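You operate a simulated robot arm through the tools that you are given. There is no shell and no other tool.

You are at the controls of a simulated robot arm. One attempt, no reset.

JOB
Put things in order on the top of the side table. At the end: the yellow cup stands where the clear cashew tub stood; the clear cashew tub from the top of the side table stands where the orange lentil bag stood; the orange lentil bag from the top of the side table is on the flat green box (marked "TEA"); the pink sponge is on the brown square empty carton (marked "PASTA"); whatever was shut is shut again. Leave all else as you found it, and nothing knocked over. Set down upright: lentil bag.
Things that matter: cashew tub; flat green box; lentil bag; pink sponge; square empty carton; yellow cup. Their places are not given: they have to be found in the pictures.

Only the result counts: the job must be done as asked and must still hold three seconds after the hand-in. Knocking over, shifting, dropping, spilling or breaking anything else fails it.

ROBOT AND FRAMES
A 7-joint arm with a two-finger parallel gripper, fixed in place. Base frame: the origin is on the floor under the middle of its stand, x ahead of it, y to its left, z up; the work surface is at about z = 75. Units: cm, rad, N and s.
With the tool pointing down near the work surface it reaches from about 20 to 68 cm from the base axis. Its first joint turns from -1.152 to 1.152 rad. Payload 2.4 kg.
The TCP is the grasp point between the finger pads, 3 cm short of the fingertips. In the tool frame z runs along the fingers and y along their closing line. The gripper opens to 9.4 cm. The fingers are 2.8 cm wide and 1 cm thick; the gripper's body (5 by 9.6 cm) begins 5.5 cm behind the TCP.
Orientation is that of the tool frame in the base frame, as a unit quaternion [x, y, z, w]. With the fingers straight down and closing along the base's y, the tool's x points along the base's -x, its y along +y and its z along -z.

CONTROLS
- The arm moves only by the tool jog_arm. Its argument "deltas" is a list of rows, each a list of 7 numbers: the shift along the tool's x, y, z in units of 20 mm (1.0 is 20 mm), then the turn, a rotation vector about the tool's x, y, z in units of 8 degrees (1.0 is 8 degrees), then the finger opening in cm, from 0 to 9.4. In form: [[dx, dy, dz, ax, ay, az, grip], ...]. A call has 1 to 20 rows; each row shifts and turns the commanded pose from where the row before left it, along the tool's axes as they then stand. A call with a number of a shift or a turn outside -1 to 1 is refused whole. A row lasts 0.2 s, in which the tool goes at most 5 cm and 0.15 rad; a call with a longer step from one row to the next is refused whole, and so is a gripper value outside its range. Where a pose cannot be reached the arm comes as near as it can. A force on the tool above 40 N (or 10 N above the force at the start of the call, whichever is more), or a blocked arm, ends the call early, and 0.2 s more pass. The fingers move at their own pace (about 15.3 cm/s each) and stop on an object; they squeeze with about 42 N. The grip force told is the motor's: it shows also when the fingers shut on nothing. Time passes only in rows, and 0.2 s behind the last, so rows that do not move let the fingers close. It gives the time, the measured TCP pose, the force on the tool (base axes), the opening and the grip force at its end, in the units of the frame above (readings bear some noise), with the torque about the TCP (base axes, N m) and any sound that the robot's microphone picked up, and new pictures: "show" is both (left out), scene, wrist or none.
- Cameras (640 x 400 px; columns grow to the right, rows downward): "scene" is fixed at [3.7, 46.87, 145.06]; the picture's right is [-0.77, -0.64, 0.00], its down [-0.32, 0.39, -0.86] and it looks along [0.55, -0.67, -0.50] (base axes); focal length 328 px, centre (320, 200). "wrist" rides on the gripper at [7.6, 1.4, -10.2] in the tool frame; the picture's right is [-0.18, 0.98, 0.00], its down [-0.75, -0.14, -0.64] and it looks along [-0.63, -0.12, 0.77] (tool axes); focal length 243 px, centre (320, 200).
- measure_at(camera, pixels): there is no depth. For up to 12 entries [column, row, z] of the newest picture of that camera ("zoom" is the newest enlarged one), the place [x, y] in the base frame at which the ray of that pixel passes the height z, good to about 0.3 cm. The clock stands still meanwhile.
- inspect(camera, box): a new picture of the part [left, top, right, bottom] of that camera's present view, enlarged. The clock stands still meanwhile.
- job_done(): hands the job in; it is judged then, once.

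Leave the gripper open and the arm clear of the work at the hand-in unless told otherwise.

The tools are called after "Call:" as name(argument=value, ...) on one line, values as JSON. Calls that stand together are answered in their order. jog_arm: Moves the arm, as the interface text tells. Its arguments: {"type":"object","properties":{"deltas":{"type":"array","items":{"type":"array","items":{"type":"number"}}},"show":{"type":"string","enum":["both","scene","wrist","none"]}},"required":["deltas"]} The other tools are called the same way: measure_at (camera, pixels) gives the place at which the rays of pixels pass given heights; inspect (camera, box) takes an enlarged picture of a part of a camera's view; job_done () hands the job in.

At the start:

```text
time_s: 0.0
tcp_pos: [27.31, -30.86, 107.92]
tcp_rot: [0.0, 1.0, 0.001, -0.001]
ft_force: [0.4, -0.1, 0.1]
moment: [0.01, -0.01, 0.01]
gripper_width: 9.41
grasp_force: 0.0
```

scene: 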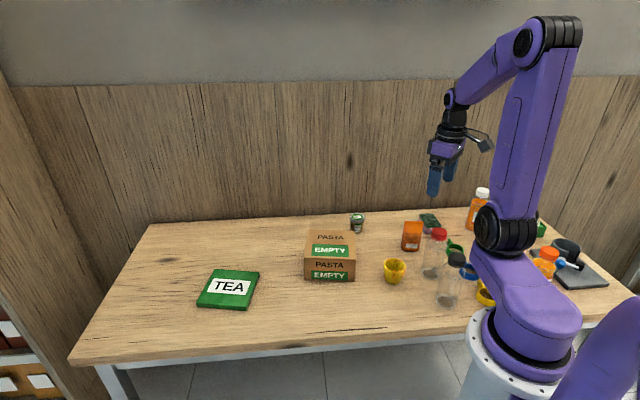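
wrist: 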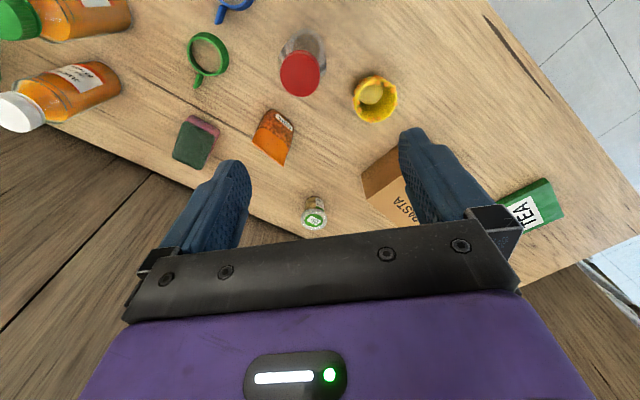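

I see a table with the flat green TEA box (scene ~230,288), the PASTA carton (~330,255), a yellow cup (~395,270), an orange bag (~412,236) and tubs with coloured lids. I'll enlarge the scene and wrist views to tell them apart.

Call:
inspect(camera="scene", box=[370, 180, 530, 320])

Call:
inspect(camera="wrist", box=[140, 0, 440, 240])

Call:
inspect(camera="scene", box=[180, 200, 380, 330])

Call:
inspect(camera="scene", box=[440, 170, 640, 320])

```text
2.86 times, centred on (450, 250) of scene
```

zoom: 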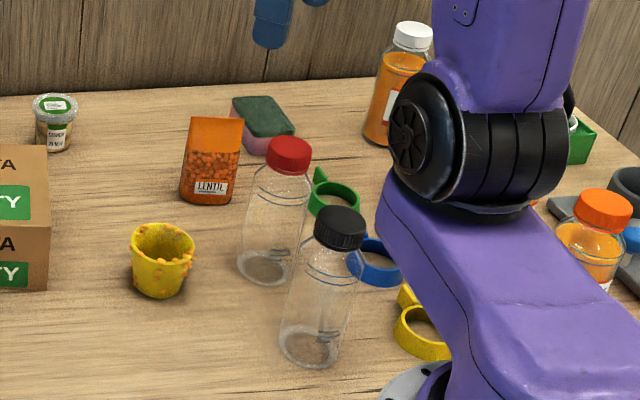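

```text
1.67 times, centred on (290, 120) of wrist
```

zoom: 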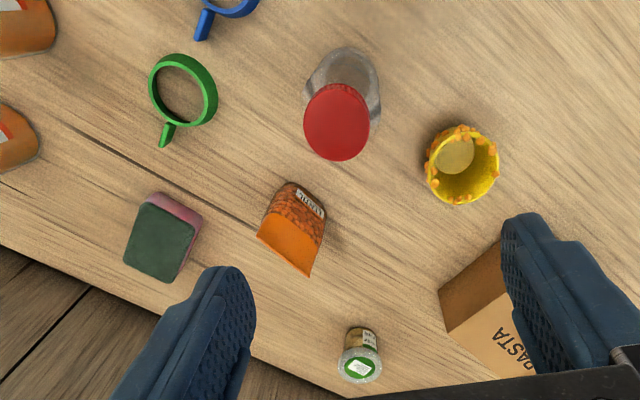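

```text
3.08 times, centred on (280, 265) of scene
```

zoom: 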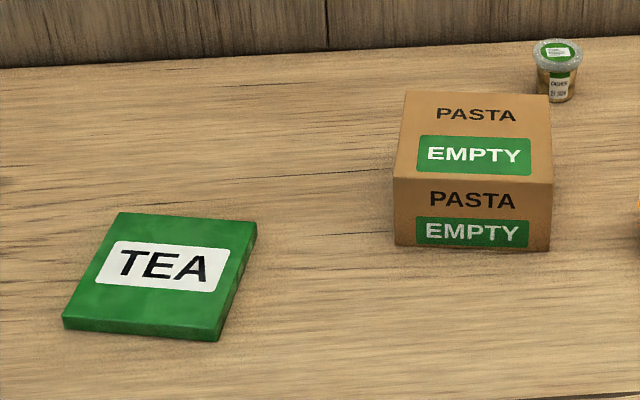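

```text
2.67 times, centred on (540, 245) of scene
```

zoom: 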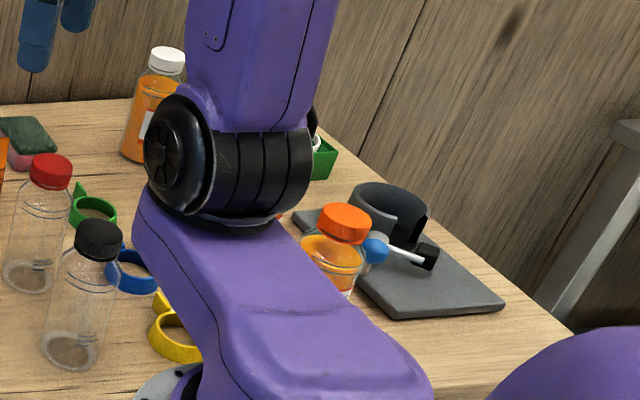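

The cashew tub is the small clear one with a green/white lid at scene (357,222), the lentil bag is at (412,236), the sponge at (430,221), the yellow cup at (395,271). I'll measure their base and top points on both cameras.

Call:
measure_at(camera="scene", pixels=[[356.5, 232.5, 75], [357, 215, 80], [401, 249, 75], [418.5, 251.5, 75], [422, 231, 75], [395, 283, 75], [395, 262, 82], [431, 234, 75], [424, 215, 78], [453, 225, 78]])

Call:
measure_at(camera="wrist", pixels=[[314, 218, 81], [317, 201, 75], [208, 118, 78], [200, 168, 78], [281, 113, 75], [271, 150, 85], [375, 99, 82], [372, 92, 75], [300, 75, 90], [302, 45, 75]])

Call:
measure_at(camera="scene", pixels=[[200, 304, 77], [250, 308, 77], [260, 271, 77], [217, 269, 77], [304, 258, 83], [355, 259, 83], [353, 230, 83], [308, 230, 83], [305, 280, 75], [354, 281, 75], [251, 311, 75]])

```text
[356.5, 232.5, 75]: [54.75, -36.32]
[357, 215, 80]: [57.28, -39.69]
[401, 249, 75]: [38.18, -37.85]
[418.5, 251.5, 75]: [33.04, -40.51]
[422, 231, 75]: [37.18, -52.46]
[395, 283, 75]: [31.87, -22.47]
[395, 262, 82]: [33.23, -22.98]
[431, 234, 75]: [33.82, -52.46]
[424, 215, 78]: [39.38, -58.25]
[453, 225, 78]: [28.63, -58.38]
```

```text
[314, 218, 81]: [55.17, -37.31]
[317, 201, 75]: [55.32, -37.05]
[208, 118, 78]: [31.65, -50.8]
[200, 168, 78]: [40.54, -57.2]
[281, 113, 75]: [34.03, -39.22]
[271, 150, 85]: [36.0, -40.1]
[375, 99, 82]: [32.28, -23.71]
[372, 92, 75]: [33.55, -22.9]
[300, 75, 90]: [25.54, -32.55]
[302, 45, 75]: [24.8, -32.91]
```

```text
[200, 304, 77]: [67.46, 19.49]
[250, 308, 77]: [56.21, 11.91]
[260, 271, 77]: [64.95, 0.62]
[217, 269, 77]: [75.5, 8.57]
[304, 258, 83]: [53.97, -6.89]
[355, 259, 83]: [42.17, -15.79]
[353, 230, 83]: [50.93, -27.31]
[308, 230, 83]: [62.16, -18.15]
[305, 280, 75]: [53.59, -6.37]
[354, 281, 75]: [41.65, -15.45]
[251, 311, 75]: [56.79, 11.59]
```

Everything is located roughly: tub ≈(55.2,−37.1), lentil bag ≈(35.5,−40), sponge ≈(35,−55), cup ≈(33,−23), carton centre ≈(52,−17), TEA box centre ≈(66,10). I'll move the hand above the bag and sponge region at a safe height for a closer look.

Call:
jog_arm(deltas=[[-0.48, -0.94, 0.6, 0, 0, 0, 9.4], [-0.48, -0.94, 0.6, 0, 0, 0, 9.4], [-0.48, -0.94, 0.6, 0, 0, 0, 9.4], [-0.48, -0.94, 0.6, 0, 0, 0, 9.4], [-0.48, -0.94, 0.6, 0, 0, 0, 9.4], [-0.48, -0.94, 0.6, 0, 0, 0, 9.4], [-0.48, -0.94, 0.6, 0, 0, 0, 9.4], [-0.48, -0.94, 0.6, 0, 0, 0, 9.4], [0, 0, 0, 0, 0, 0, 9.4]], show="both")

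```text
time_s: 2.0
tcp_pos: [35.07, -45.93, 98.03]
tcp_rot: [-0.001, 1.0, 0.0, 0.0]
ft_force: [0.6, -0.1, -0.8]
moment: [0.02, -0.01, 0.01]
gripper_width: 9.41
grasp_force: 0.1
```

scene: 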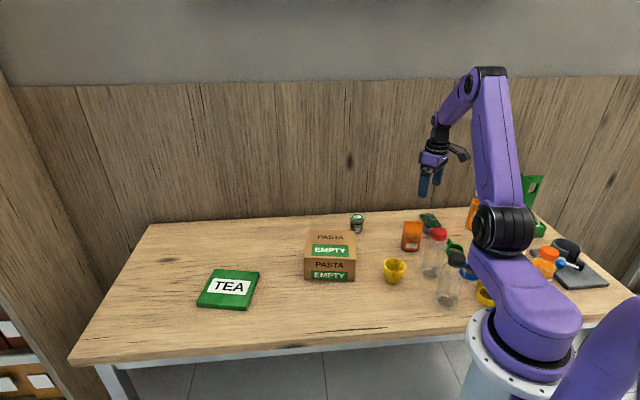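
wrist: 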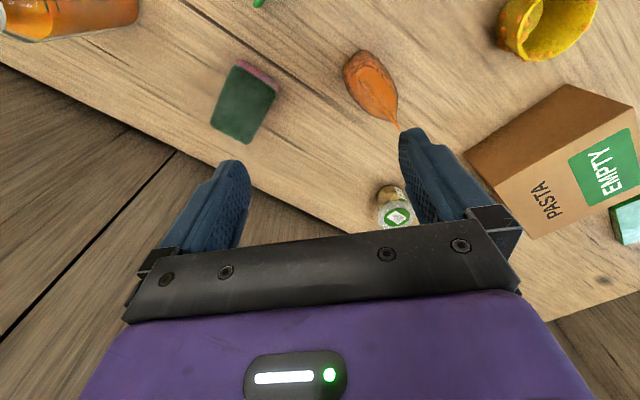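

The bag and sponge are now visible close up in the wrist view (bag ~(372,85), sponge ~(245,100)). I'll enlarge that part.

Call:
inspect(camera="wrist", box=[190, 30, 430, 180])

Call:
inspect(camera="scene", box=[380, 190, 490, 260])

```text
2.67 times, centred on (310, 105) of wrist
```

zoom: 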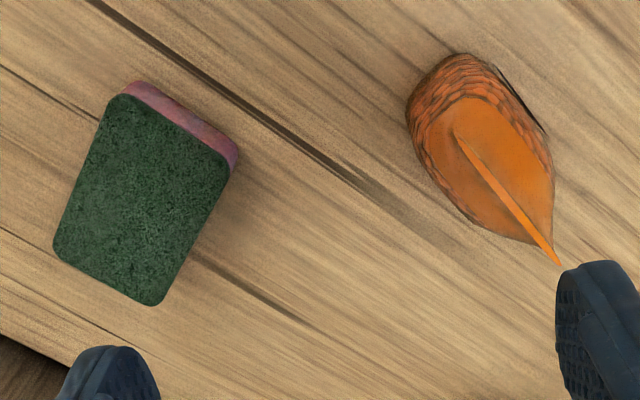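

```text
5.71 times, centred on (435, 225) of scene
```

zoom: 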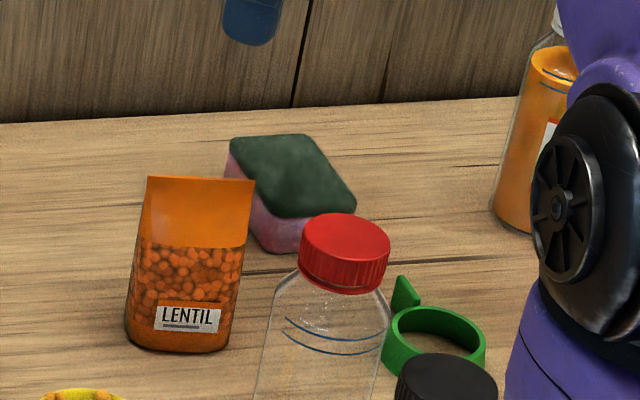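

I'll measure sponge corners, bag seal ends, at several heights on both cameras to triangulate.

Call:
measure_at(camera="wrist", pixels=[[233.2, 65.7, 78], [278.2, 93.8, 78], [246.3, 144.3, 78], [210.7, 121.9, 78], [360.6, 80.7, 86], [399.9, 128.2, 86], [360.6, 80.7, 84], [399.9, 128.2, 84], [345, 70, 75], [375, 52, 75], [397, 98, 75], [372, 84, 75]])

Call:
measure_at(camera="scene", pixels=[[428.5, 228, 78], [428.5, 228, 79], [427.6, 234.1, 75], [419.6, 214, 78], [432.4, 213.6, 78], [441.1, 225, 78], [404.9, 221, 86], [423.6, 221.8, 86], [404.9, 221, 84], [423.6, 221.8, 84], [401.4, 249.5, 75], [418.4, 251.3, 75]])

```text
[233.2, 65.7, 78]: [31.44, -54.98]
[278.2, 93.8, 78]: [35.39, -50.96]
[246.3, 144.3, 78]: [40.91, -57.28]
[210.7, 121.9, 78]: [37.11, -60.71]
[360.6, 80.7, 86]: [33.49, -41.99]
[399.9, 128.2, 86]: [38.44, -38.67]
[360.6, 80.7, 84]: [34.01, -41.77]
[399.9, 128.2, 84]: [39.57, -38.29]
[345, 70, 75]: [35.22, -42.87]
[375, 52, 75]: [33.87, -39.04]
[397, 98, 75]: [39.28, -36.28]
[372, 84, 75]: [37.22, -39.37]
```

```text
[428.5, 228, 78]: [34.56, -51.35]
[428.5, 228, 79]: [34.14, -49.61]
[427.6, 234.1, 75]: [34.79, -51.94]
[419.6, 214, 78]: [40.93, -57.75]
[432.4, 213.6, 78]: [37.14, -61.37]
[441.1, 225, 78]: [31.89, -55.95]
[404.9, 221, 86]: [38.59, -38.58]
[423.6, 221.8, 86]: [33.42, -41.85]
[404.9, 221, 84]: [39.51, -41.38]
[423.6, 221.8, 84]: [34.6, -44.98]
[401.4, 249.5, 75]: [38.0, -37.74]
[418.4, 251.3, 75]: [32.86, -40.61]
```

Triangulated: sponge top z≈78, centre ≈(36.2,−56.2), 5.6 × 8.4 cm with the short side along about 43–45°; bag seal at z≈86, centre ≈(36.0,−40.3), width along ~33°. First the sponge: move above it, then turn 47° about the tool's z so the fingers close over the short side.

Call:
jog_arm(deltas=[[-0.094, -0.856, 0.667, 0, 0, 0, 9.4], [-0.094, -0.856, 0.667, 0, 0, 0, 9.4], [-0.094, -0.856, 0.667, 0, 0, 0, 9.4], [-0.094, -0.856, 0.667, 0, 0, 0, 9.4], [-0.094, -0.856, 0.667, 0, 0, 0, 9.4], [-0.094, -0.856, 0.667, 0, 0, 0, 9.4], [0, 0, 0, 0, 0, 0.98, 9.4], [0, 0, 0, 0, 0, 0.98, 9.4], [0, 0, 0, 0, 0, 0.98, 9.4], [0, 0, 0, 0, 0, 0.98, 9.4], [0, 0, 0, 0, 0, 0.98, 9.4], [0, 0, 0, 0, 0, 0.98, 9.4], [0, 0, 0, 0, 0, 0, 9.4]], show="both")

```text
time_s: 4.8
tcp_pos: [36.14, -56.14, 90.25]
tcp_rot: [0.4, 0.917, 0.0, 0.0]
ft_force: [0.4, 0.4, -0.7]
moment: [-0.02, 0.01, -0.04]
gripper_width: 9.38
grasp_force: 0.1
```

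scene: 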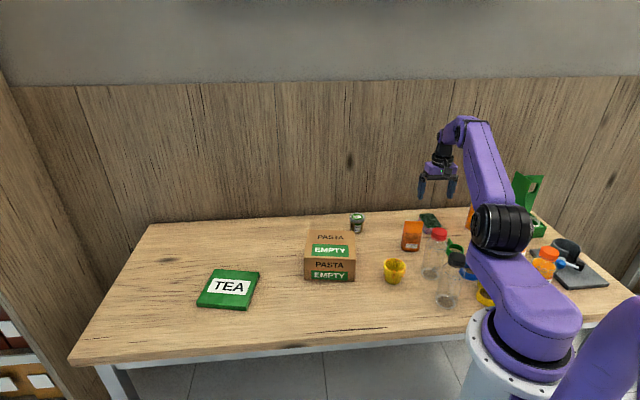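
wrist: 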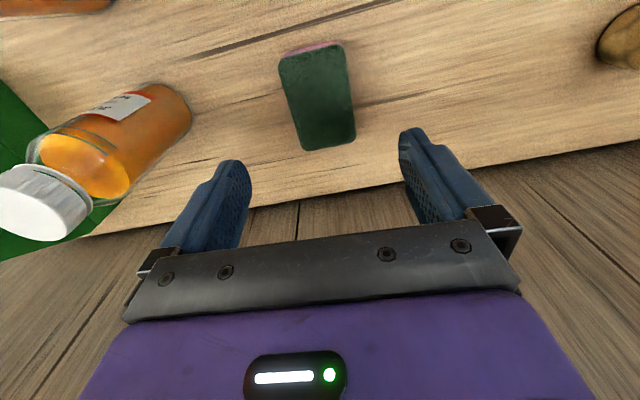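

I check the sponge's corners again from here and how close the orange bottle (left, ~(150,120)) stands to the left finger.

Call:
measure_at(camera="wrist", pixels=[[280, 58, 78], [343, 43, 78], [355, 140, 78], [302, 150, 78], [190, 105, 75], [178, 90, 75], [155, 145, 80], [185, 135, 77]])

Call:
inspect(camera="wrist", box=[240, 20, 400, 170])

```text
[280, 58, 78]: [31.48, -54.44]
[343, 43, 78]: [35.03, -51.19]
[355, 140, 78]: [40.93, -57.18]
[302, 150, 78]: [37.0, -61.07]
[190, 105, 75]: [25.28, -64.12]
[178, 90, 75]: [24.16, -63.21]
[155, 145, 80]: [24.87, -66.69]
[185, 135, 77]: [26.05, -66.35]
```

```text
2.67 times, centred on (320, 95) of wrist
```

zoom: 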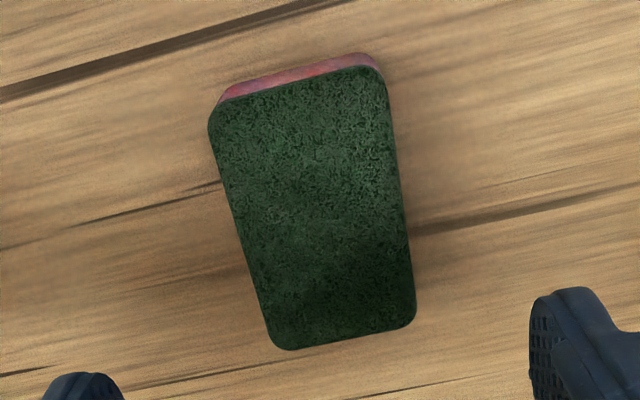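

The alignment is good (sponge centre ≈(36.1,−56.0), long side at −48°), and the bottle is about 9 cm clear of the finger. I go down over the sponge to TCP z≈78.5 and close.

Call:
jog_arm(deltas=[[0, 0, 1.0, 0, 0, 0, 9.4], [0, 0, 1.0, 0, 0, 0, 9.4], [0, 0, 1.0, 0, 0, 0, 9.4], [0, 0, 1.0, 0, 0, 0, 9.4], [0, 0, 1.0, 0, 0, 0, 9.4], [0, 0, 0.5, 0, 0, 0, 9.4], [0, 0, 0.37, 0, 0, 0, 9.4], [0, 0, 0, 0, 0, 0, 9.4]], show="both")

```text
time_s: 6.6
tcp_pos: [36.16, -56.06, 78.54]
tcp_rot: [0.4, 0.917, 0.0, 0.0]
ft_force: [0.3, -0.8, -0.2]
moment: [0.0, 0.01, 0.01]
gripper_width: 9.39
grasp_force: 0.1
```

scene: 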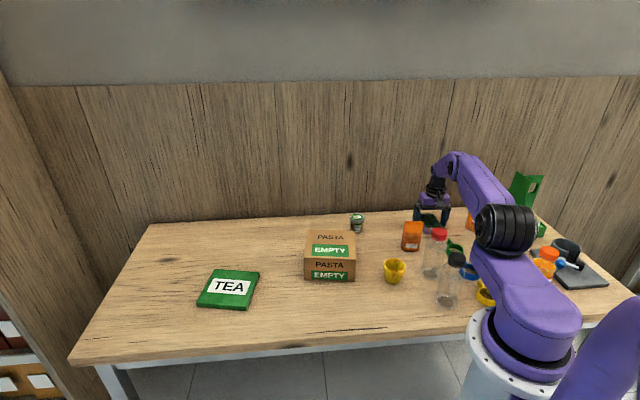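
wrist: 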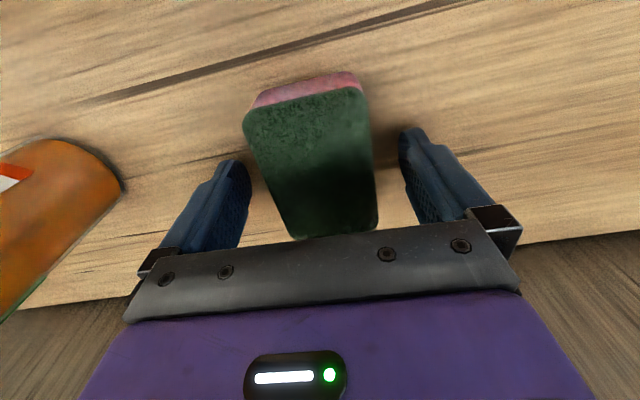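

The fingers straddle the sponge with no contact. Now I close them.

Call:
jog_arm(deltas=[[0, 0, 0, 0, 0, 0, 6.5], [0, 0, 0, 0, 0, 0, 5.5], [0, 0, 0, 0, 0, 0, 4.5], [0, 0, 0, 0, 0, 0, 4.0], [0, 0, 0, 0, 0, 0, 4.0]], show="wrist")

```text
time_s: 7.8
tcp_pos: [36.12, -56.1, 78.52]
tcp_rot: [0.399, 0.917, -0.001, 0.0]
ft_force: [0.0, 1.1, 0.0]
moment: [0.0, 0.01, 0.03]
gripper_width: 5.73
grasp_force: 42.3
```

wrist: 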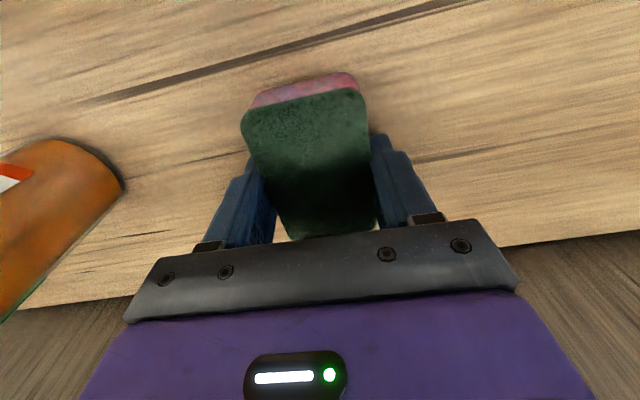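

The sponge is held (5.73 cm, 42 N). I lift it straight up to z≈96 and check the hold.

Call:
jog_arm(deltas=[[0, 0, -0.4, 0, 0, 0, 4.0], [0, 0, -0.8, 0, 0, 0, 4.0], [0, 0, -1.0, 0, 0, 0, 4.0], [0, 0, -1.0, 0, 0, 0, 4.0], [0, 0, -1.0, 0, 0, 0, 4.0], [0, 0, -1.0, 0, 0, 0, 4.0], [0, 0, -1.0, 0, 0, 0, 4.0], [0, 0, -1.0, 0, 0, 0, 4.0], [0, 0, -1.0, 0, 0, 0, 4.0], [0, 0, -1.0, 0, 0, 0, 4.0], [0, 0, 0, 0, 0, 0, 4.0]], show="both")

```text
time_s: 10.2
tcp_pos: [36.21, -56.19, 96.85]
tcp_rot: [0.398, 0.917, 0.0, 0.001]
ft_force: [1.3, -0.6, 0.1]
moment: [0.0, 0.0, -0.03]
gripper_width: 5.75
grasp_force: 42.3
```

scene: 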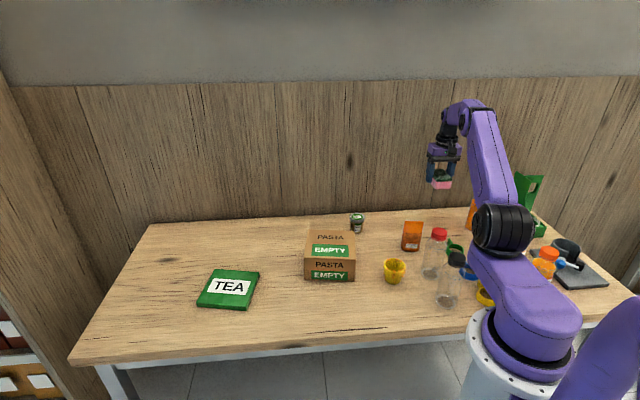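
wrist: 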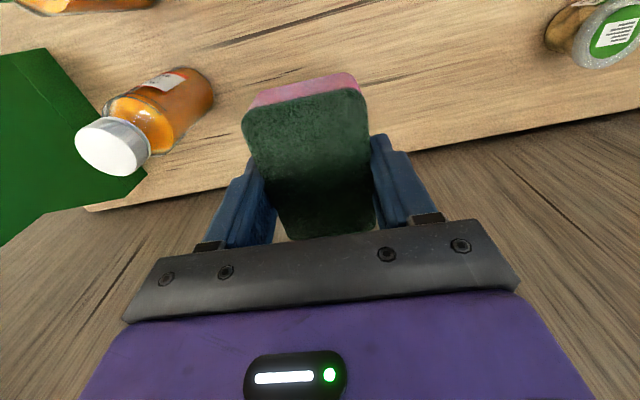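

The sponge is firmly held. I carry it level across to above the PASTA carton (≈(52.3,−17)).

Call:
jog_arm(deltas=[[0.44, 0.96, 0, 0, 0, 0, 4.0], [0.44, 0.96, 0, 0, 0, 0, 4.0], [0.44, 0.96, 0, 0, 0, 0, 4.0], [0.44, 0.96, 0, 0, 0, 0, 4.0], [0.44, 0.96, 0, 0, 0, 0, 4.0], [0.44, 0.96, 0, 0, 0, 0, 4.0], [0.44, 0.96, 0, 0, 0, 0, 4.0], [0.44, 0.96, 0, 0, 0, 0, 4.0], [0.44, 0.96, 0, 0, 0, 0, 4.0], [0.44, 0.96, 0, 0, 0, 0, 4.0], [0.44, 0.96, 0, 0, 0, 0, 4.0], [0.44, 0.96, 0, 0, 0, 0, 4.0], [0.44, 0.96, 0, 0, 0, 0, 4.0], [0.44, 0.96, 0, 0, 0, 0, 4.0], [0.44, 0.96, 0, 0, 0, 0, 4.0], [0.44, 0.96, 0, 0, 0, 0, 4.0], [0.44, 0.96, 0, 0, 0, 0, 4.0], [0.44, 0.96, 0, 0, 0, 0, 4.0], [0.44, 0.96, 0, 0, 0, 0, 4.0], [0.44, 0.96, 0, 0, 0, 0, 4.0]], show="both")

```text
time_s: 14.4
tcp_pos: [52.34, -17.09, 96.91]
tcp_rot: [0.398, 0.917, -0.001, 0.0]
ft_force: [0.1, 0.5, -0.2]
moment: [0.0, 0.01, 0.02]
gripper_width: 5.72
grasp_force: 42.2
```

scene: 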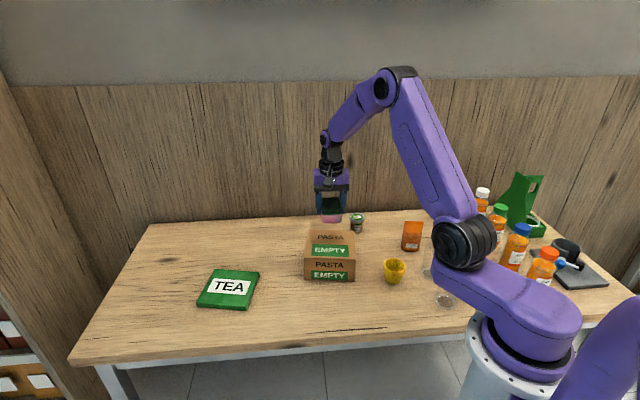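
wrist: 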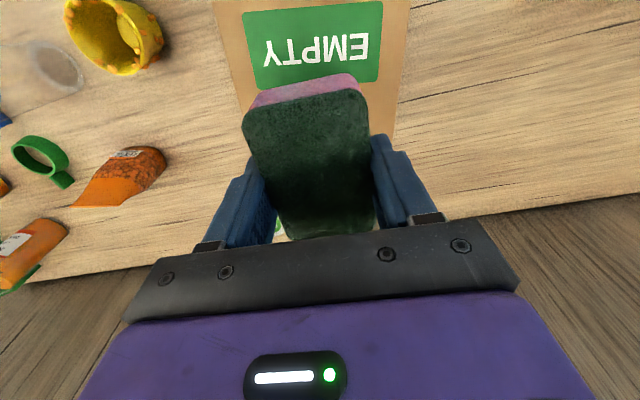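

Now above the carton. I'll zoom the scene view on the carton to pin down its top height and edges before lowering.

Call:
inspect(camera="scene", box=[290, 200, 380, 290])

```text
4.44 times, centred on (335, 245) of scene
```

zoom: 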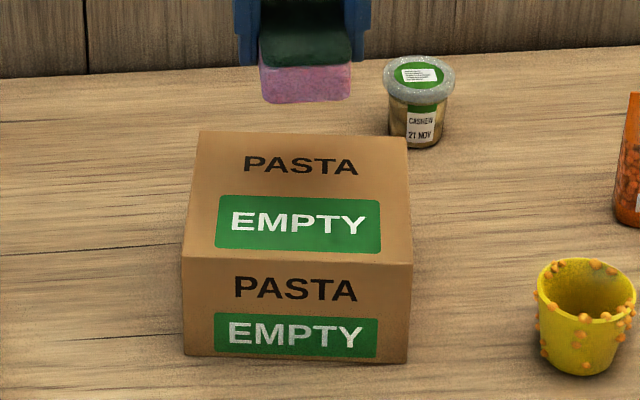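

Measuring carton corners, tub and cup outlines from the zoom at candidate heights.

Call:
measure_at(camera="zoom", pixels=[[186, 355, 75], [406, 362, 75], [183, 257, 83], [411, 264, 83], [183, 257, 83.5], [411, 264, 83.5], [200, 132, 83.3], [407, 138, 83.3]])

Call:
measure_at(camera="zoom", pixels=[[416, 147, 75], [389, 130, 75], [442, 132, 75], [383, 75, 81], [455, 75, 81], [418, 57, 81], [418, 90, 81], [537, 282, 82], [637, 295, 82], [597, 260, 82], [580, 320, 82], [583, 375, 75]])

```text
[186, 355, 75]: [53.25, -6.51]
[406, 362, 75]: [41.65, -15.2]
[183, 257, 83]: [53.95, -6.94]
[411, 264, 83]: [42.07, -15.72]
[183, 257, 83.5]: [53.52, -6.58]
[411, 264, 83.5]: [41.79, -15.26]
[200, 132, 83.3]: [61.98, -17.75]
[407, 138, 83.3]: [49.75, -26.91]
```

```text
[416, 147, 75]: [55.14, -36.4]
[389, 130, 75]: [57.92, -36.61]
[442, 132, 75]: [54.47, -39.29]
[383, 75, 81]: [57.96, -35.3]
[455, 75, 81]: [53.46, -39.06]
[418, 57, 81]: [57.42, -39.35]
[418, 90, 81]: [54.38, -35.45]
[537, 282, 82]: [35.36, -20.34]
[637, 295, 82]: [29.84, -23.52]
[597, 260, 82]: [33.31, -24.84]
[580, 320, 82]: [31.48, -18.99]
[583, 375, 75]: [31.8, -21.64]
```

Carton top ≈83.6, so the sponge underside (TCP−3.5) should touch at TCP ≈87.1. I lower to 87.7 first.

Call:
jog_arm(deltas=[[0, 0, 0.9, 0, 0, 0, 4.0], [0, 0, 0.9, 0, 0, 0, 4.0], [0, 0, 0.9, 0, 0, 0, 4.0], [0, 0, 0.9, 0, 0, 0, 4.0], [0, 0, 0.6, 0, 0, 0, 4.0], [0, 0, 0.4, 0, 0, 0, 4.0], [0, 0, 0, 0, 0, 0, 4.0]], show="both")

Call:
inspect(camera="scene", box=[290, 190, 380, 290])

```text
time_s: 16.0
tcp_pos: [52.24, -17.1, 87.72]
tcp_rot: [0.399, 0.917, 0.0, 0.001]
ft_force: [0.6, -1.2, -0.3]
moment: [-0.01, 0.01, -0.01]
gripper_width: 5.74
grasp_force: 42.5
```

scene: 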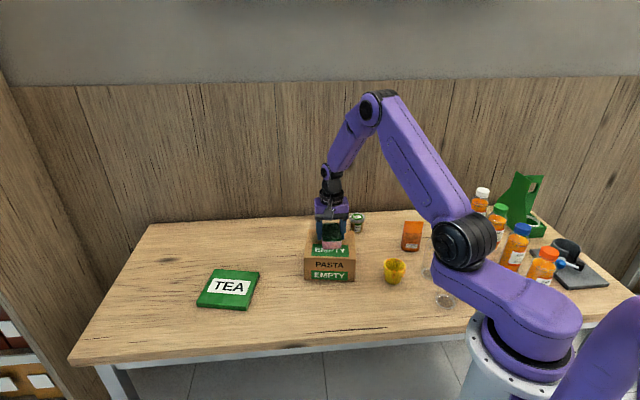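
wrist: 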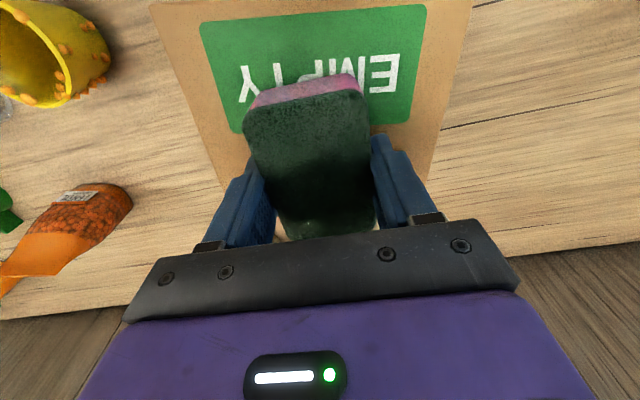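

```text
4.00 times, centred on (335, 240) of scene
```

zoom: 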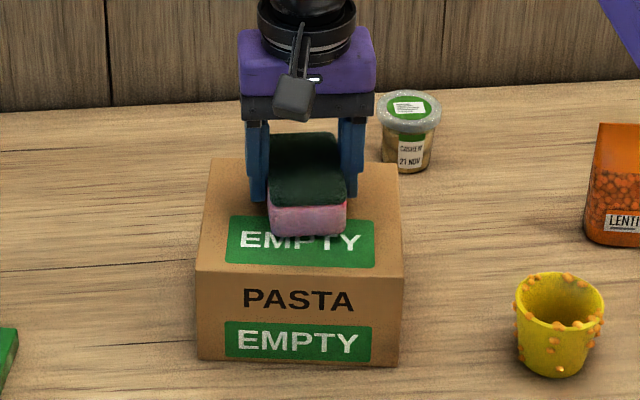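

The sponge is well over the carton and just above it. I lower in tiny steps to feel the touch.

Call:
jog_arm(deltas=[[0, 0, 0.1, 0, 0, 0, 4.0], [0, 0, 0.08, 0, 0, 0, 4.0], [0, 0, 0.0, 0, 0, 0, 4.0]], show="none")

```text
time_s: 16.8
tcp_pos: [52.23, -17.05, 87.31]
tcp_rot: [0.399, 0.917, 0.0, 0.001]
ft_force: [-0.4, -0.1, -0.1]
moment: [0.04, -0.02, -0.03]
gripper_width: 5.72
grasp_force: 42.4
```

No contact yet (force ~0). One more small step down.

Call:
jog_arm(deltas=[[0, 0, 0.08, 0, 0, 0, 4.0], [0, 0, 0.0, 0, 0, 0, 4.0]], show="none")

```text
time_s: 17.4
tcp_pos: [52.25, -16.96, 87.23]
tcp_rot: [0.399, 0.917, -0.001, 0.0]
ft_force: [-0.8, 0.8, 8.2]
moment: [0.16, 0.01, 0.03]
gripper_width: 5.74
grasp_force: 41.7
```

Touch felt (8 N up at z=87.23). I ease off a hair and open the fingers slowly.

Call:
jog_arm(deltas=[[0, 0, -0.03, 0, 0, 0, 4.0], [0, 0, 0, 0, 0, 0, 5.8], [0, 0, 0, 0, 0, 0, 6.2], [0, 0, 0, 0, 0, 0, 7.0], [0, 0, 0, 0, 0, 0, 8.0], [0, 0, 0, 0, 0, 0, 8.0]], show="wrist")

```text
time_s: 18.8
tcp_pos: [52.35, -16.97, 87.12]
tcp_rot: [0.399, 0.917, 0.0, 0.0]
ft_force: [0.1, 0.1, 0.7]
moment: [-0.01, 0.02, 0.03]
gripper_width: 8.03
grasp_force: 0.1
```

wrist: 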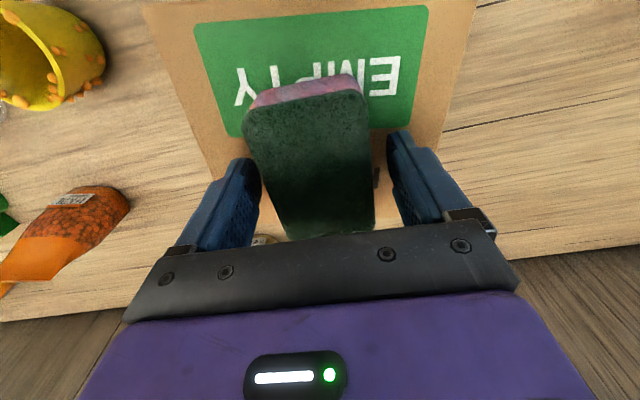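

The sponge lies free on the carton. I lift straight up, then travel to above the lentil bag.

Call:
jog_arm(deltas=[[0, 0, -0.5, 0, 0, 0, 8.4], [0, 0, -1.0, 0, 0, 0, 9.0], [0, 0, -1.0, 0, 0, 0, 9.4], [0, 0, -1.0, 0, 0, 0, 9.4], [0, 0, -1.0, 0, 0, 0, 9.4], [0, 0, -1.0, 0, 0, 0, 9.4], [-0.213, -0.993, 0, 0, 0, 0, 9.4], [-0.213, -0.993, 0, 0, 0, 0, 9.4], [-0.213, -0.993, 0, 0, 0, 0, 9.4], [-0.213, -0.993, 0, 0, 0, 0, 9.4], [-0.213, -0.993, 0, 0, 0, 0, 9.4], [-0.213, -0.993, 0, 0, 0, 0, 9.4], [-0.213, -0.993, 0, 0, 0, 0, 9.4], [-0.213, -0.993, 0, 0, 0, 0, 9.4], [-0.213, -0.993, 0, 0, 0, 0, 9.4], [-0.213, -0.993, 0, 0, 0, 0, 9.4], [-0.213, -0.993, 0, 0, 0, 0, 9.4], [-0.213, -0.993, 0, 0, 0, 0, 9.4], [-0.213, -0.993, 0, 0, 0, 0, 9.4], [-0.213, -0.993, 0, 0, 0, 0, 9.4]], show="both")

```text
time_s: 23.0
tcp_pos: [35.95, -40.29, 98.44]
tcp_rot: [0.399, 0.917, 0.0, 0.0]
ft_force: [-0.2, -0.5, -0.2]
moment: [0.02, -0.03, 0.0]
gripper_width: 9.39
grasp_force: 0.0
```

scene: 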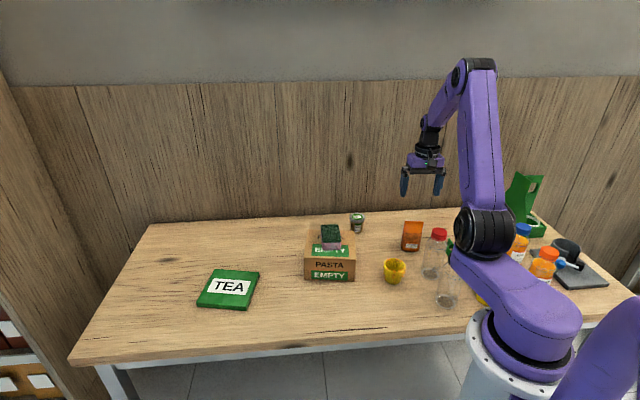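
wrist: 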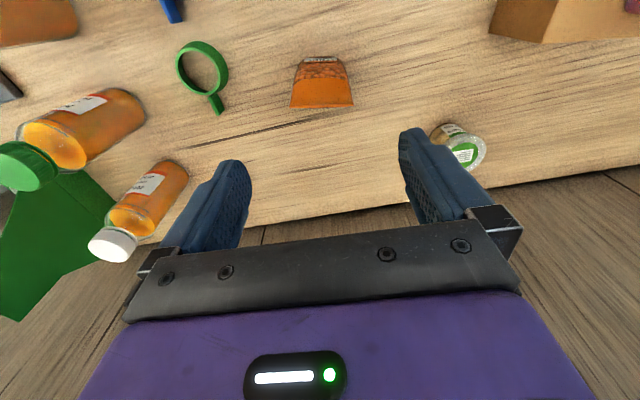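

The sponge rests on the carton. The bag shows at wrist (322,85); I zoom in for its exact axis and thickness.

Call:
inspect(camera="wrist", box=[260, 40, 380, 120])

Call:
measure_at(camera="wrist", pixels=[[290, 107, 86], [353, 105, 86]])

```text
5.00 times, centred on (320, 80) of wrist
```

zoom: 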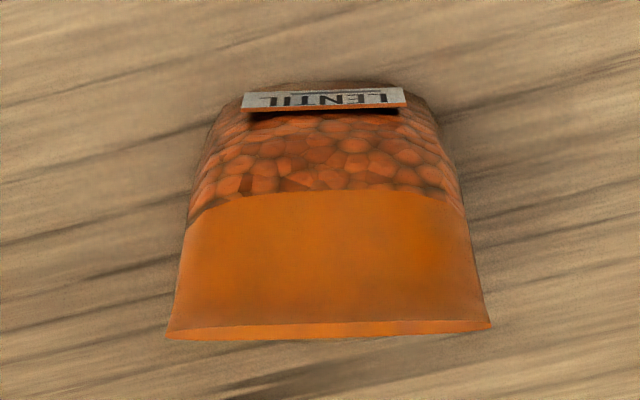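

```text
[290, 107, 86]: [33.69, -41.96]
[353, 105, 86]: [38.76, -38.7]
```

Bag seal centre ≈(36.1,−40.3), its width at 33°, so the closing line should be at 123°. I turn the hand −80° about the tool's z at this height.

Call:
jog_arm(deltas=[[0, 0, 0, 0, 0, -1, 9.4], [0, 0, 0, 0, 0, -1, 9.4], [0, 0, 0, 0, 0, -1, 9.4], [0, 0, 0, 0, 0, -1, 9.4], [0, 0, 0, 0, 0, -1, 9.4], [0, 0, 0, 0, 0, -1, 9.4], [0, 0, 0, 0, 0, -1, 9.4], [0, 0, 0, 0, 0, -1, 9.4], [0, 0, 0, 0, 0, -1, 9.4], [0, 0, 0, 0, 0, -1, 9.4], [0, 0, 0, 0, 0, 0, 9.4]], show="wrist")

Call:
inspect(camera="wrist", box=[240, 40, 400, 200])

```text
time_s: 25.4
tcp_pos: [35.94, -40.44, 98.29]
tcp_rot: [-0.285, 0.959, 0.001, 0.001]
ft_force: [0.3, -0.6, 0.5]
moment: [-0.01, 0.01, 0.0]
gripper_width: 9.42
grasp_force: 0.0
```

wrist: 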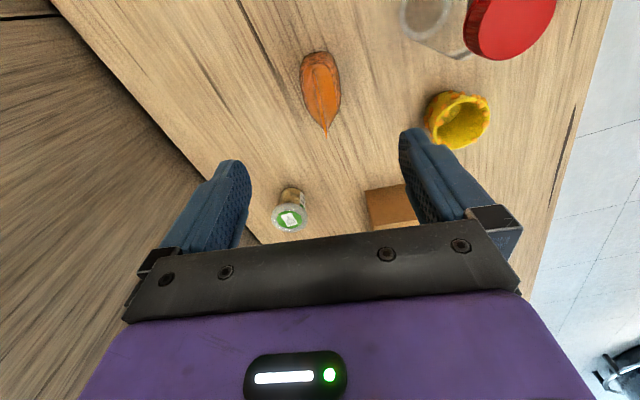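

```text
2.50 times, centred on (320, 120) of wrist
```

zoom: 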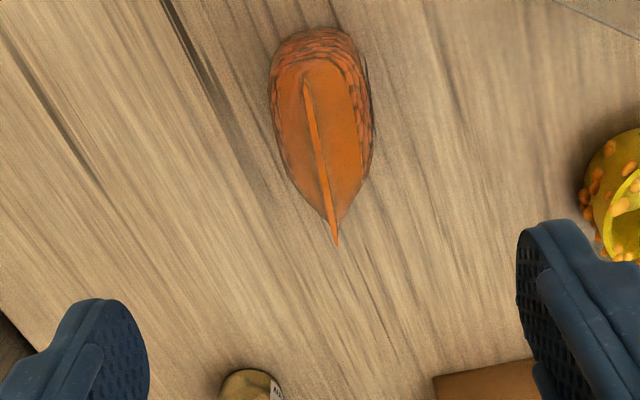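

I'll confirm seal alignment by measuring its two ends from this angle, plus the bag's bulge edges and the red bottle's lid.

Call:
measure_at(camera="wrist", pixels=[[314, 74, 86], [326.8, 138, 86], [300.5, 84, 79], [341, 84, 79], [302, 74, 78], [339, 74, 78], [510, 20, 90], [440, 45, 75]])

```text
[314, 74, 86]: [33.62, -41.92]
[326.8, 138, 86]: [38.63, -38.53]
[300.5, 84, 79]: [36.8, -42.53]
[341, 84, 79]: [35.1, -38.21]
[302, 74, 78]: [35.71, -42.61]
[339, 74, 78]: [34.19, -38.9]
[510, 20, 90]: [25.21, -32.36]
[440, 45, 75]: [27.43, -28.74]
```

Bag thickness ≈4.6 cm at z≈79, centred on the TCP within 0.2 cm. I descend to TCP z≈81.4 (the body stays just above the 86 cm seal).

Call:
jog_arm(deltas=[[0, 0, 1, 0, 0, 0, 9.4], [0, 0, 1, 0, 0, 0, 9.4], [0, 0, 1, 0, 0, 0, 9.4], [0, 0, 1, 0, 0, 0, 9.4], [0, 0, 1, 0, 0, 0, 9.4], [0, 0, 1, 0, 0, 0, 9.4], [0, 0, 1, 0, 0, 0, 9.4], [0, 0, 0.8, 0, 0, 0, 9.4], [0, 0, 0.4, 0, 0, 0, 9.4], [0, 0, 0.25, 0, 0, 0, 9.4], [0, 0, 0, 0, 0, 0, 9.4]], show="both")

Call:
inspect(camera="scene", box=[370, 180, 480, 290])

```text
time_s: 27.8
tcp_pos: [35.98, -40.43, 81.31]
tcp_rot: [-0.284, 0.959, 0.0, 0.001]
ft_force: [-0.7, 0.3, -0.4]
moment: [-0.03, 0.01, -0.02]
gripper_width: 9.39
grasp_force: 0.0
```

scene: 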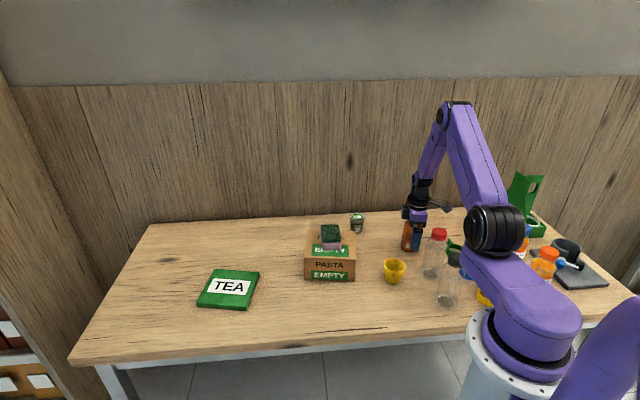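
wrist: 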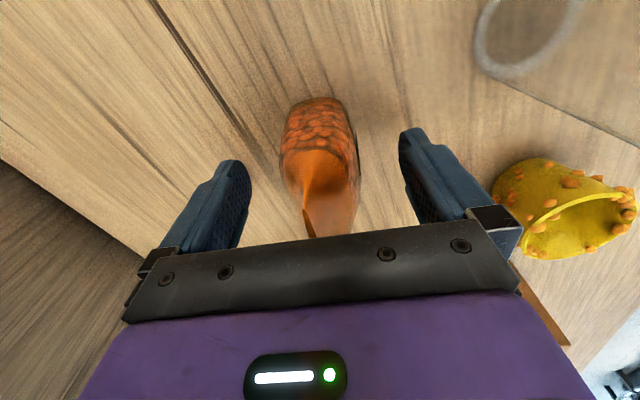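

```text
3.64 times, centred on (425, 235) of scene
```

zoom: 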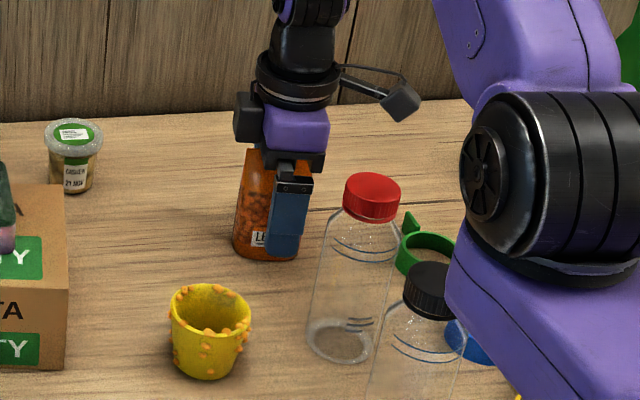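

The bag sits centred between the fingers, nothing touched. I close slowly on it.

Call:
jog_arm(deltas=[[0, 0, 0, 0, 0, 0, 7.0], [0, 0, 0, 0, 0, 0, 5.8], [0, 0, 0, 0, 0, 0, 5.2], [0, 0, 0, 0, 0, 0, 4.6], [0, 0, 0, 0, 0, 0, 4.0], [0, 0, 0, 0, 0, 0, 3.4], [0, 0, 0, 0, 0, 0, 3.0], [0, 0, 0, 0, 0, 0, 3.0]], show="both")

```text
time_s: 29.6
tcp_pos: [35.89, -40.47, 81.27]
tcp_rot: [-0.284, 0.959, 0.001, 0.0]
ft_force: [0.1, -0.8, -0.2]
moment: [-0.03, 0.04, -0.01]
gripper_width: 4.18
grasp_force: 41.8
```

scene: 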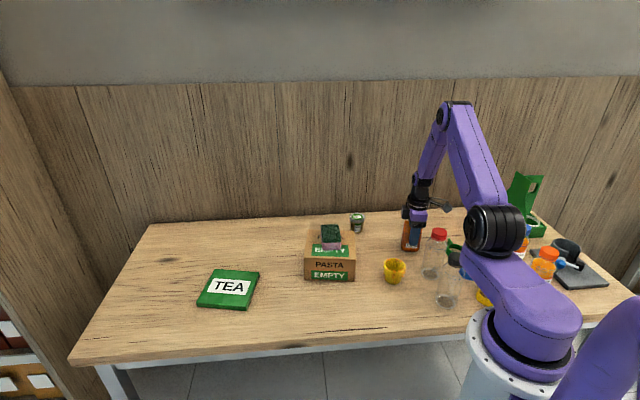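
wrist: 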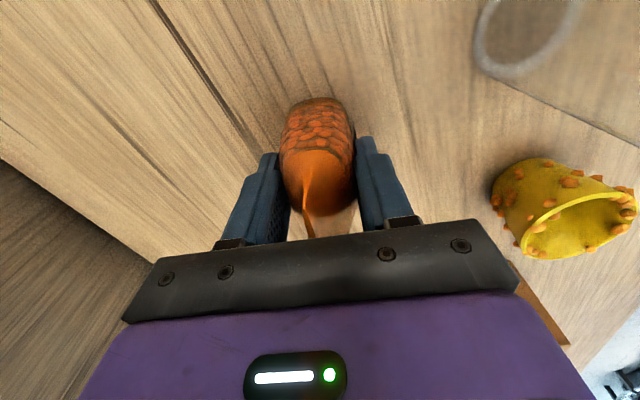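

Held at 4.18 cm, 42 N. I lift gently a few cm and check it isn't slipping.

Call:
jog_arm(deltas=[[0, 0, -0.2, 0, 0, 0, 3.0], [0, 0, -0.4, 0, 0, 0, 3.0], [0, 0, -0.6, 0, 0, 0, 3.0], [0, 0, -0.8, 0, 0, 0, 3.0], [0, 0, 0, 0, 0, 0, 3.0]], show="both")

Call:
inspect(camera="scene", box=[370, 180, 480, 290])

```text
time_s: 30.8
tcp_pos: [35.93, -40.35, 85.33]
tcp_rot: [-0.283, 0.959, 0.0, 0.001]
ft_force: [0.1, -1.2, -0.2]
moment: [-0.03, 0.0, -0.02]
gripper_width: 4.17
grasp_force: 42.6
```

scene: 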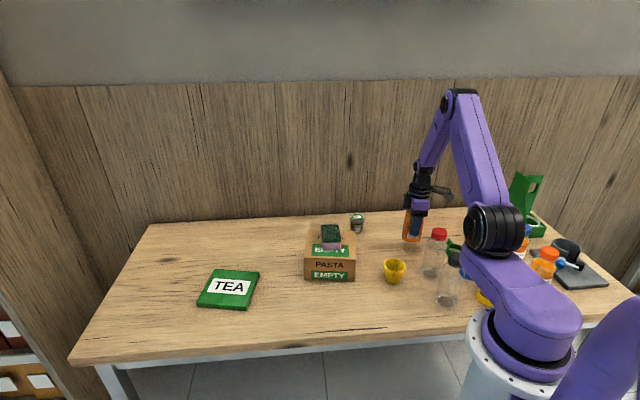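
wrist: 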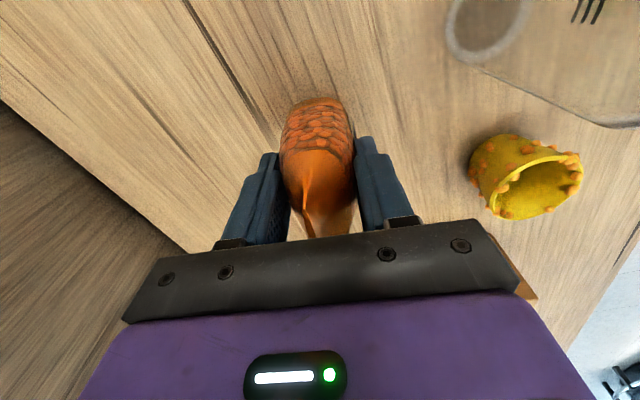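

```text
3.64 times, centred on (425, 235) of scene
```

zoom: 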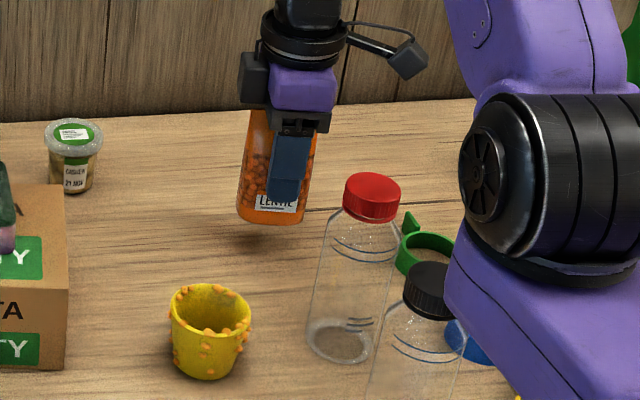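

The bag hangs upright and firm, its underside 6.3 cm below the TCP. I raise it to TCP z≈98 to clear the carton and sponge, then move towards the TEA box.

Call:
jog_arm(deltas=[[0, 0, -0.9, 0, 0, 0, 3.0], [0, 0, -0.9, 0, 0, 0, 3.0], [0, 0, -0.9, 0, 0, 0, 3.0], [0, 0, -0.9, 0, 0, 0, 3.0], [0, 0, -0.9, 0, 0, 0, 3.0], [0, 0, -0.9, 0, 0, 0, 3.0], [0, 0, -0.9, 0, 0, 0, 3.0], [-0.987, 0.51, 0, 0, 0, 0, 3.0], [-0.987, 0.51, 0, 0, 0, 0, 3.0], [-0.987, 0.51, 0, 0, 0, 0, 3.0], [-0.987, 0.51, 0, 0, 0, 0, 3.0], [-0.987, 0.51, 0, 0, 0, 0, 3.0], [-0.987, 0.51, 0, 0, 0, 0, 3.0], [-0.987, 0.51, 0, 0, 0, 0, 3.0], [-0.987, 0.51, 0, 0, 0, 0, 3.0], [-0.987, 0.51, 0, 0, 0, 0, 3.0], [-0.987, 0.51, 0, 0, 0, 0, 3.0], [-0.987, 0.51, 0, 0, 0, 0, 3.0], [-0.987, 0.51, 0, 0, 0, 0, 3.0], [-0.987, 0.51, 0, 0, 0, 0, 3.0]], show="both")

```text
time_s: 35.0
tcp_pos: [50.24, -15.4, 97.94]
tcp_rot: [-0.283, 0.959, 0.0, 0.0]
ft_force: [0.4, 0.3, -0.9]
moment: [-0.01, 0.0, 0.02]
gripper_width: 4.19
grasp_force: 42.4
```

scene: 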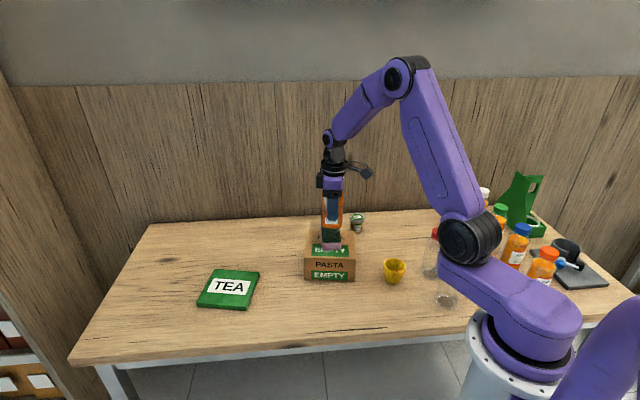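
wrist: 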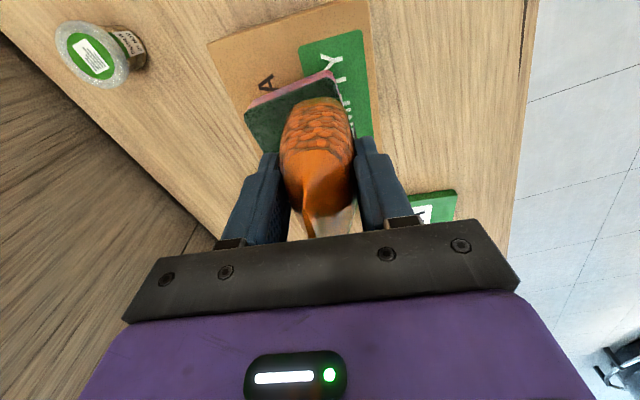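

The bag passes safely above the sponge. I continue to above the TEA box.

Call:
jog_arm(deltas=[[-0.987, 0.51, 0, 0, 0, 0, 3.0], [-0.987, 0.51, 0, 0, 0, 0, 3.0], [-0.987, 0.51, 0, 0, 0, 0, 3.0], [-0.987, 0.51, 0, 0, 0, 0, 3.0], [-0.987, 0.51, 0, 0, 0, 0, 3.0], [-0.987, 0.51, 0, 0, 0, 0, 3.0], [-0.987, 0.51, 0, 0, 0, 0, 3.0], [-0.987, 0.51, 0, 0, 0, 0, 3.0], [-0.987, 0.51, 0, 0, 0, 0, 3.0], [-0.987, 0.51, 0, 0, 0, 0, 3.0], [-0.987, 0.51, 0, 0, 0, 0, 3.0], [-0.987, 0.51, 0, 0, 0, 0, 3.0], [-0.987, 0.51, 0, 0, 0, 0, 3.0], [0, 0, 0, 0, 0, 0, 3.0]], show="both")

Call:
inspect(camera="scene", box=[180, 250, 280, 320])

```text
time_s: 38.0
tcp_pos: [64.64, 9.75, 98.11]
tcp_rot: [-0.284, 0.959, 0.001, 0.0]
ft_force: [1.0, -0.7, -1.2]
moment: [-0.03, 0.0, 0.01]
gripper_width: 4.18
grasp_force: 42.1
```

scene: 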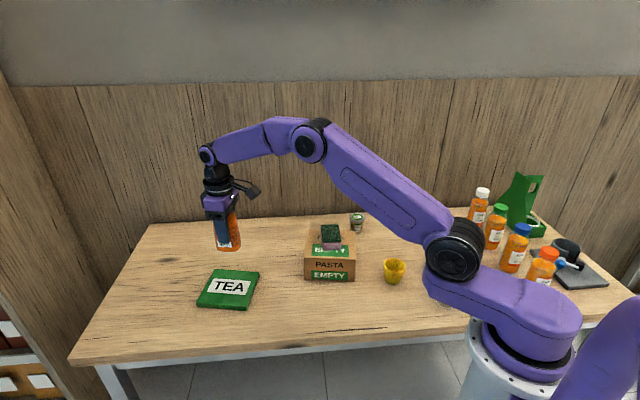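
wrist: 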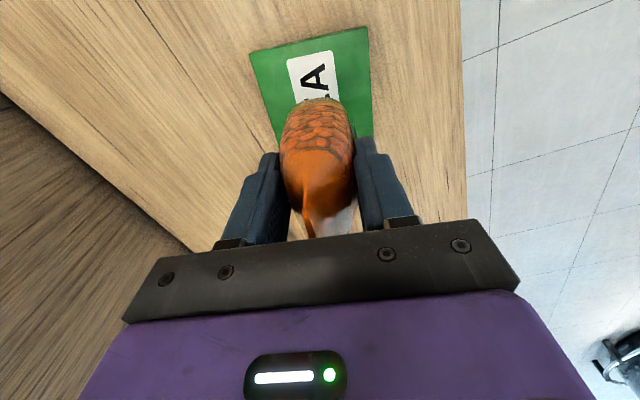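

```text
5.71 times, centred on (230, 285) of scene
```

zoom: 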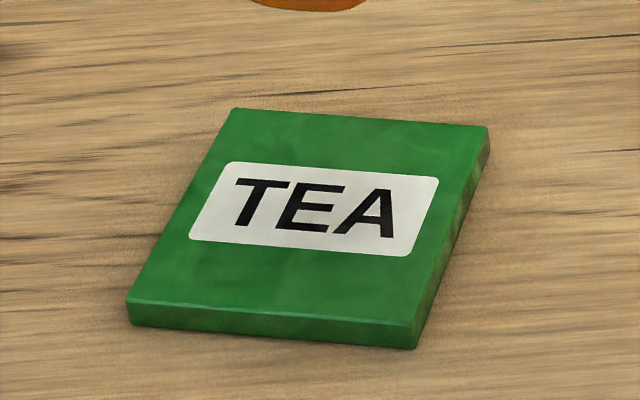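

I measure the TEA box's top and bottom corners to get its thickness and centre.

Call:
measure_at(camera="zoom", pixels=[[131, 325, 75], [415, 349, 75], [488, 150, 75], [127, 303, 76.5], [415, 326, 76.5], [489, 127, 76.5], [233, 108, 76.5], [127, 303, 77], [415, 326, 77], [489, 127, 77]])

```text
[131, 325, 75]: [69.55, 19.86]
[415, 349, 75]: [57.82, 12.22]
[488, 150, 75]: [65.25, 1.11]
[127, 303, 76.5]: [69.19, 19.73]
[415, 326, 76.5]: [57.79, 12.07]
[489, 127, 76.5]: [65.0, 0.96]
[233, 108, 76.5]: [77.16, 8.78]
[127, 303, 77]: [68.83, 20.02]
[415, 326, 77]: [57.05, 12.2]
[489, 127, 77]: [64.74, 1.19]
```

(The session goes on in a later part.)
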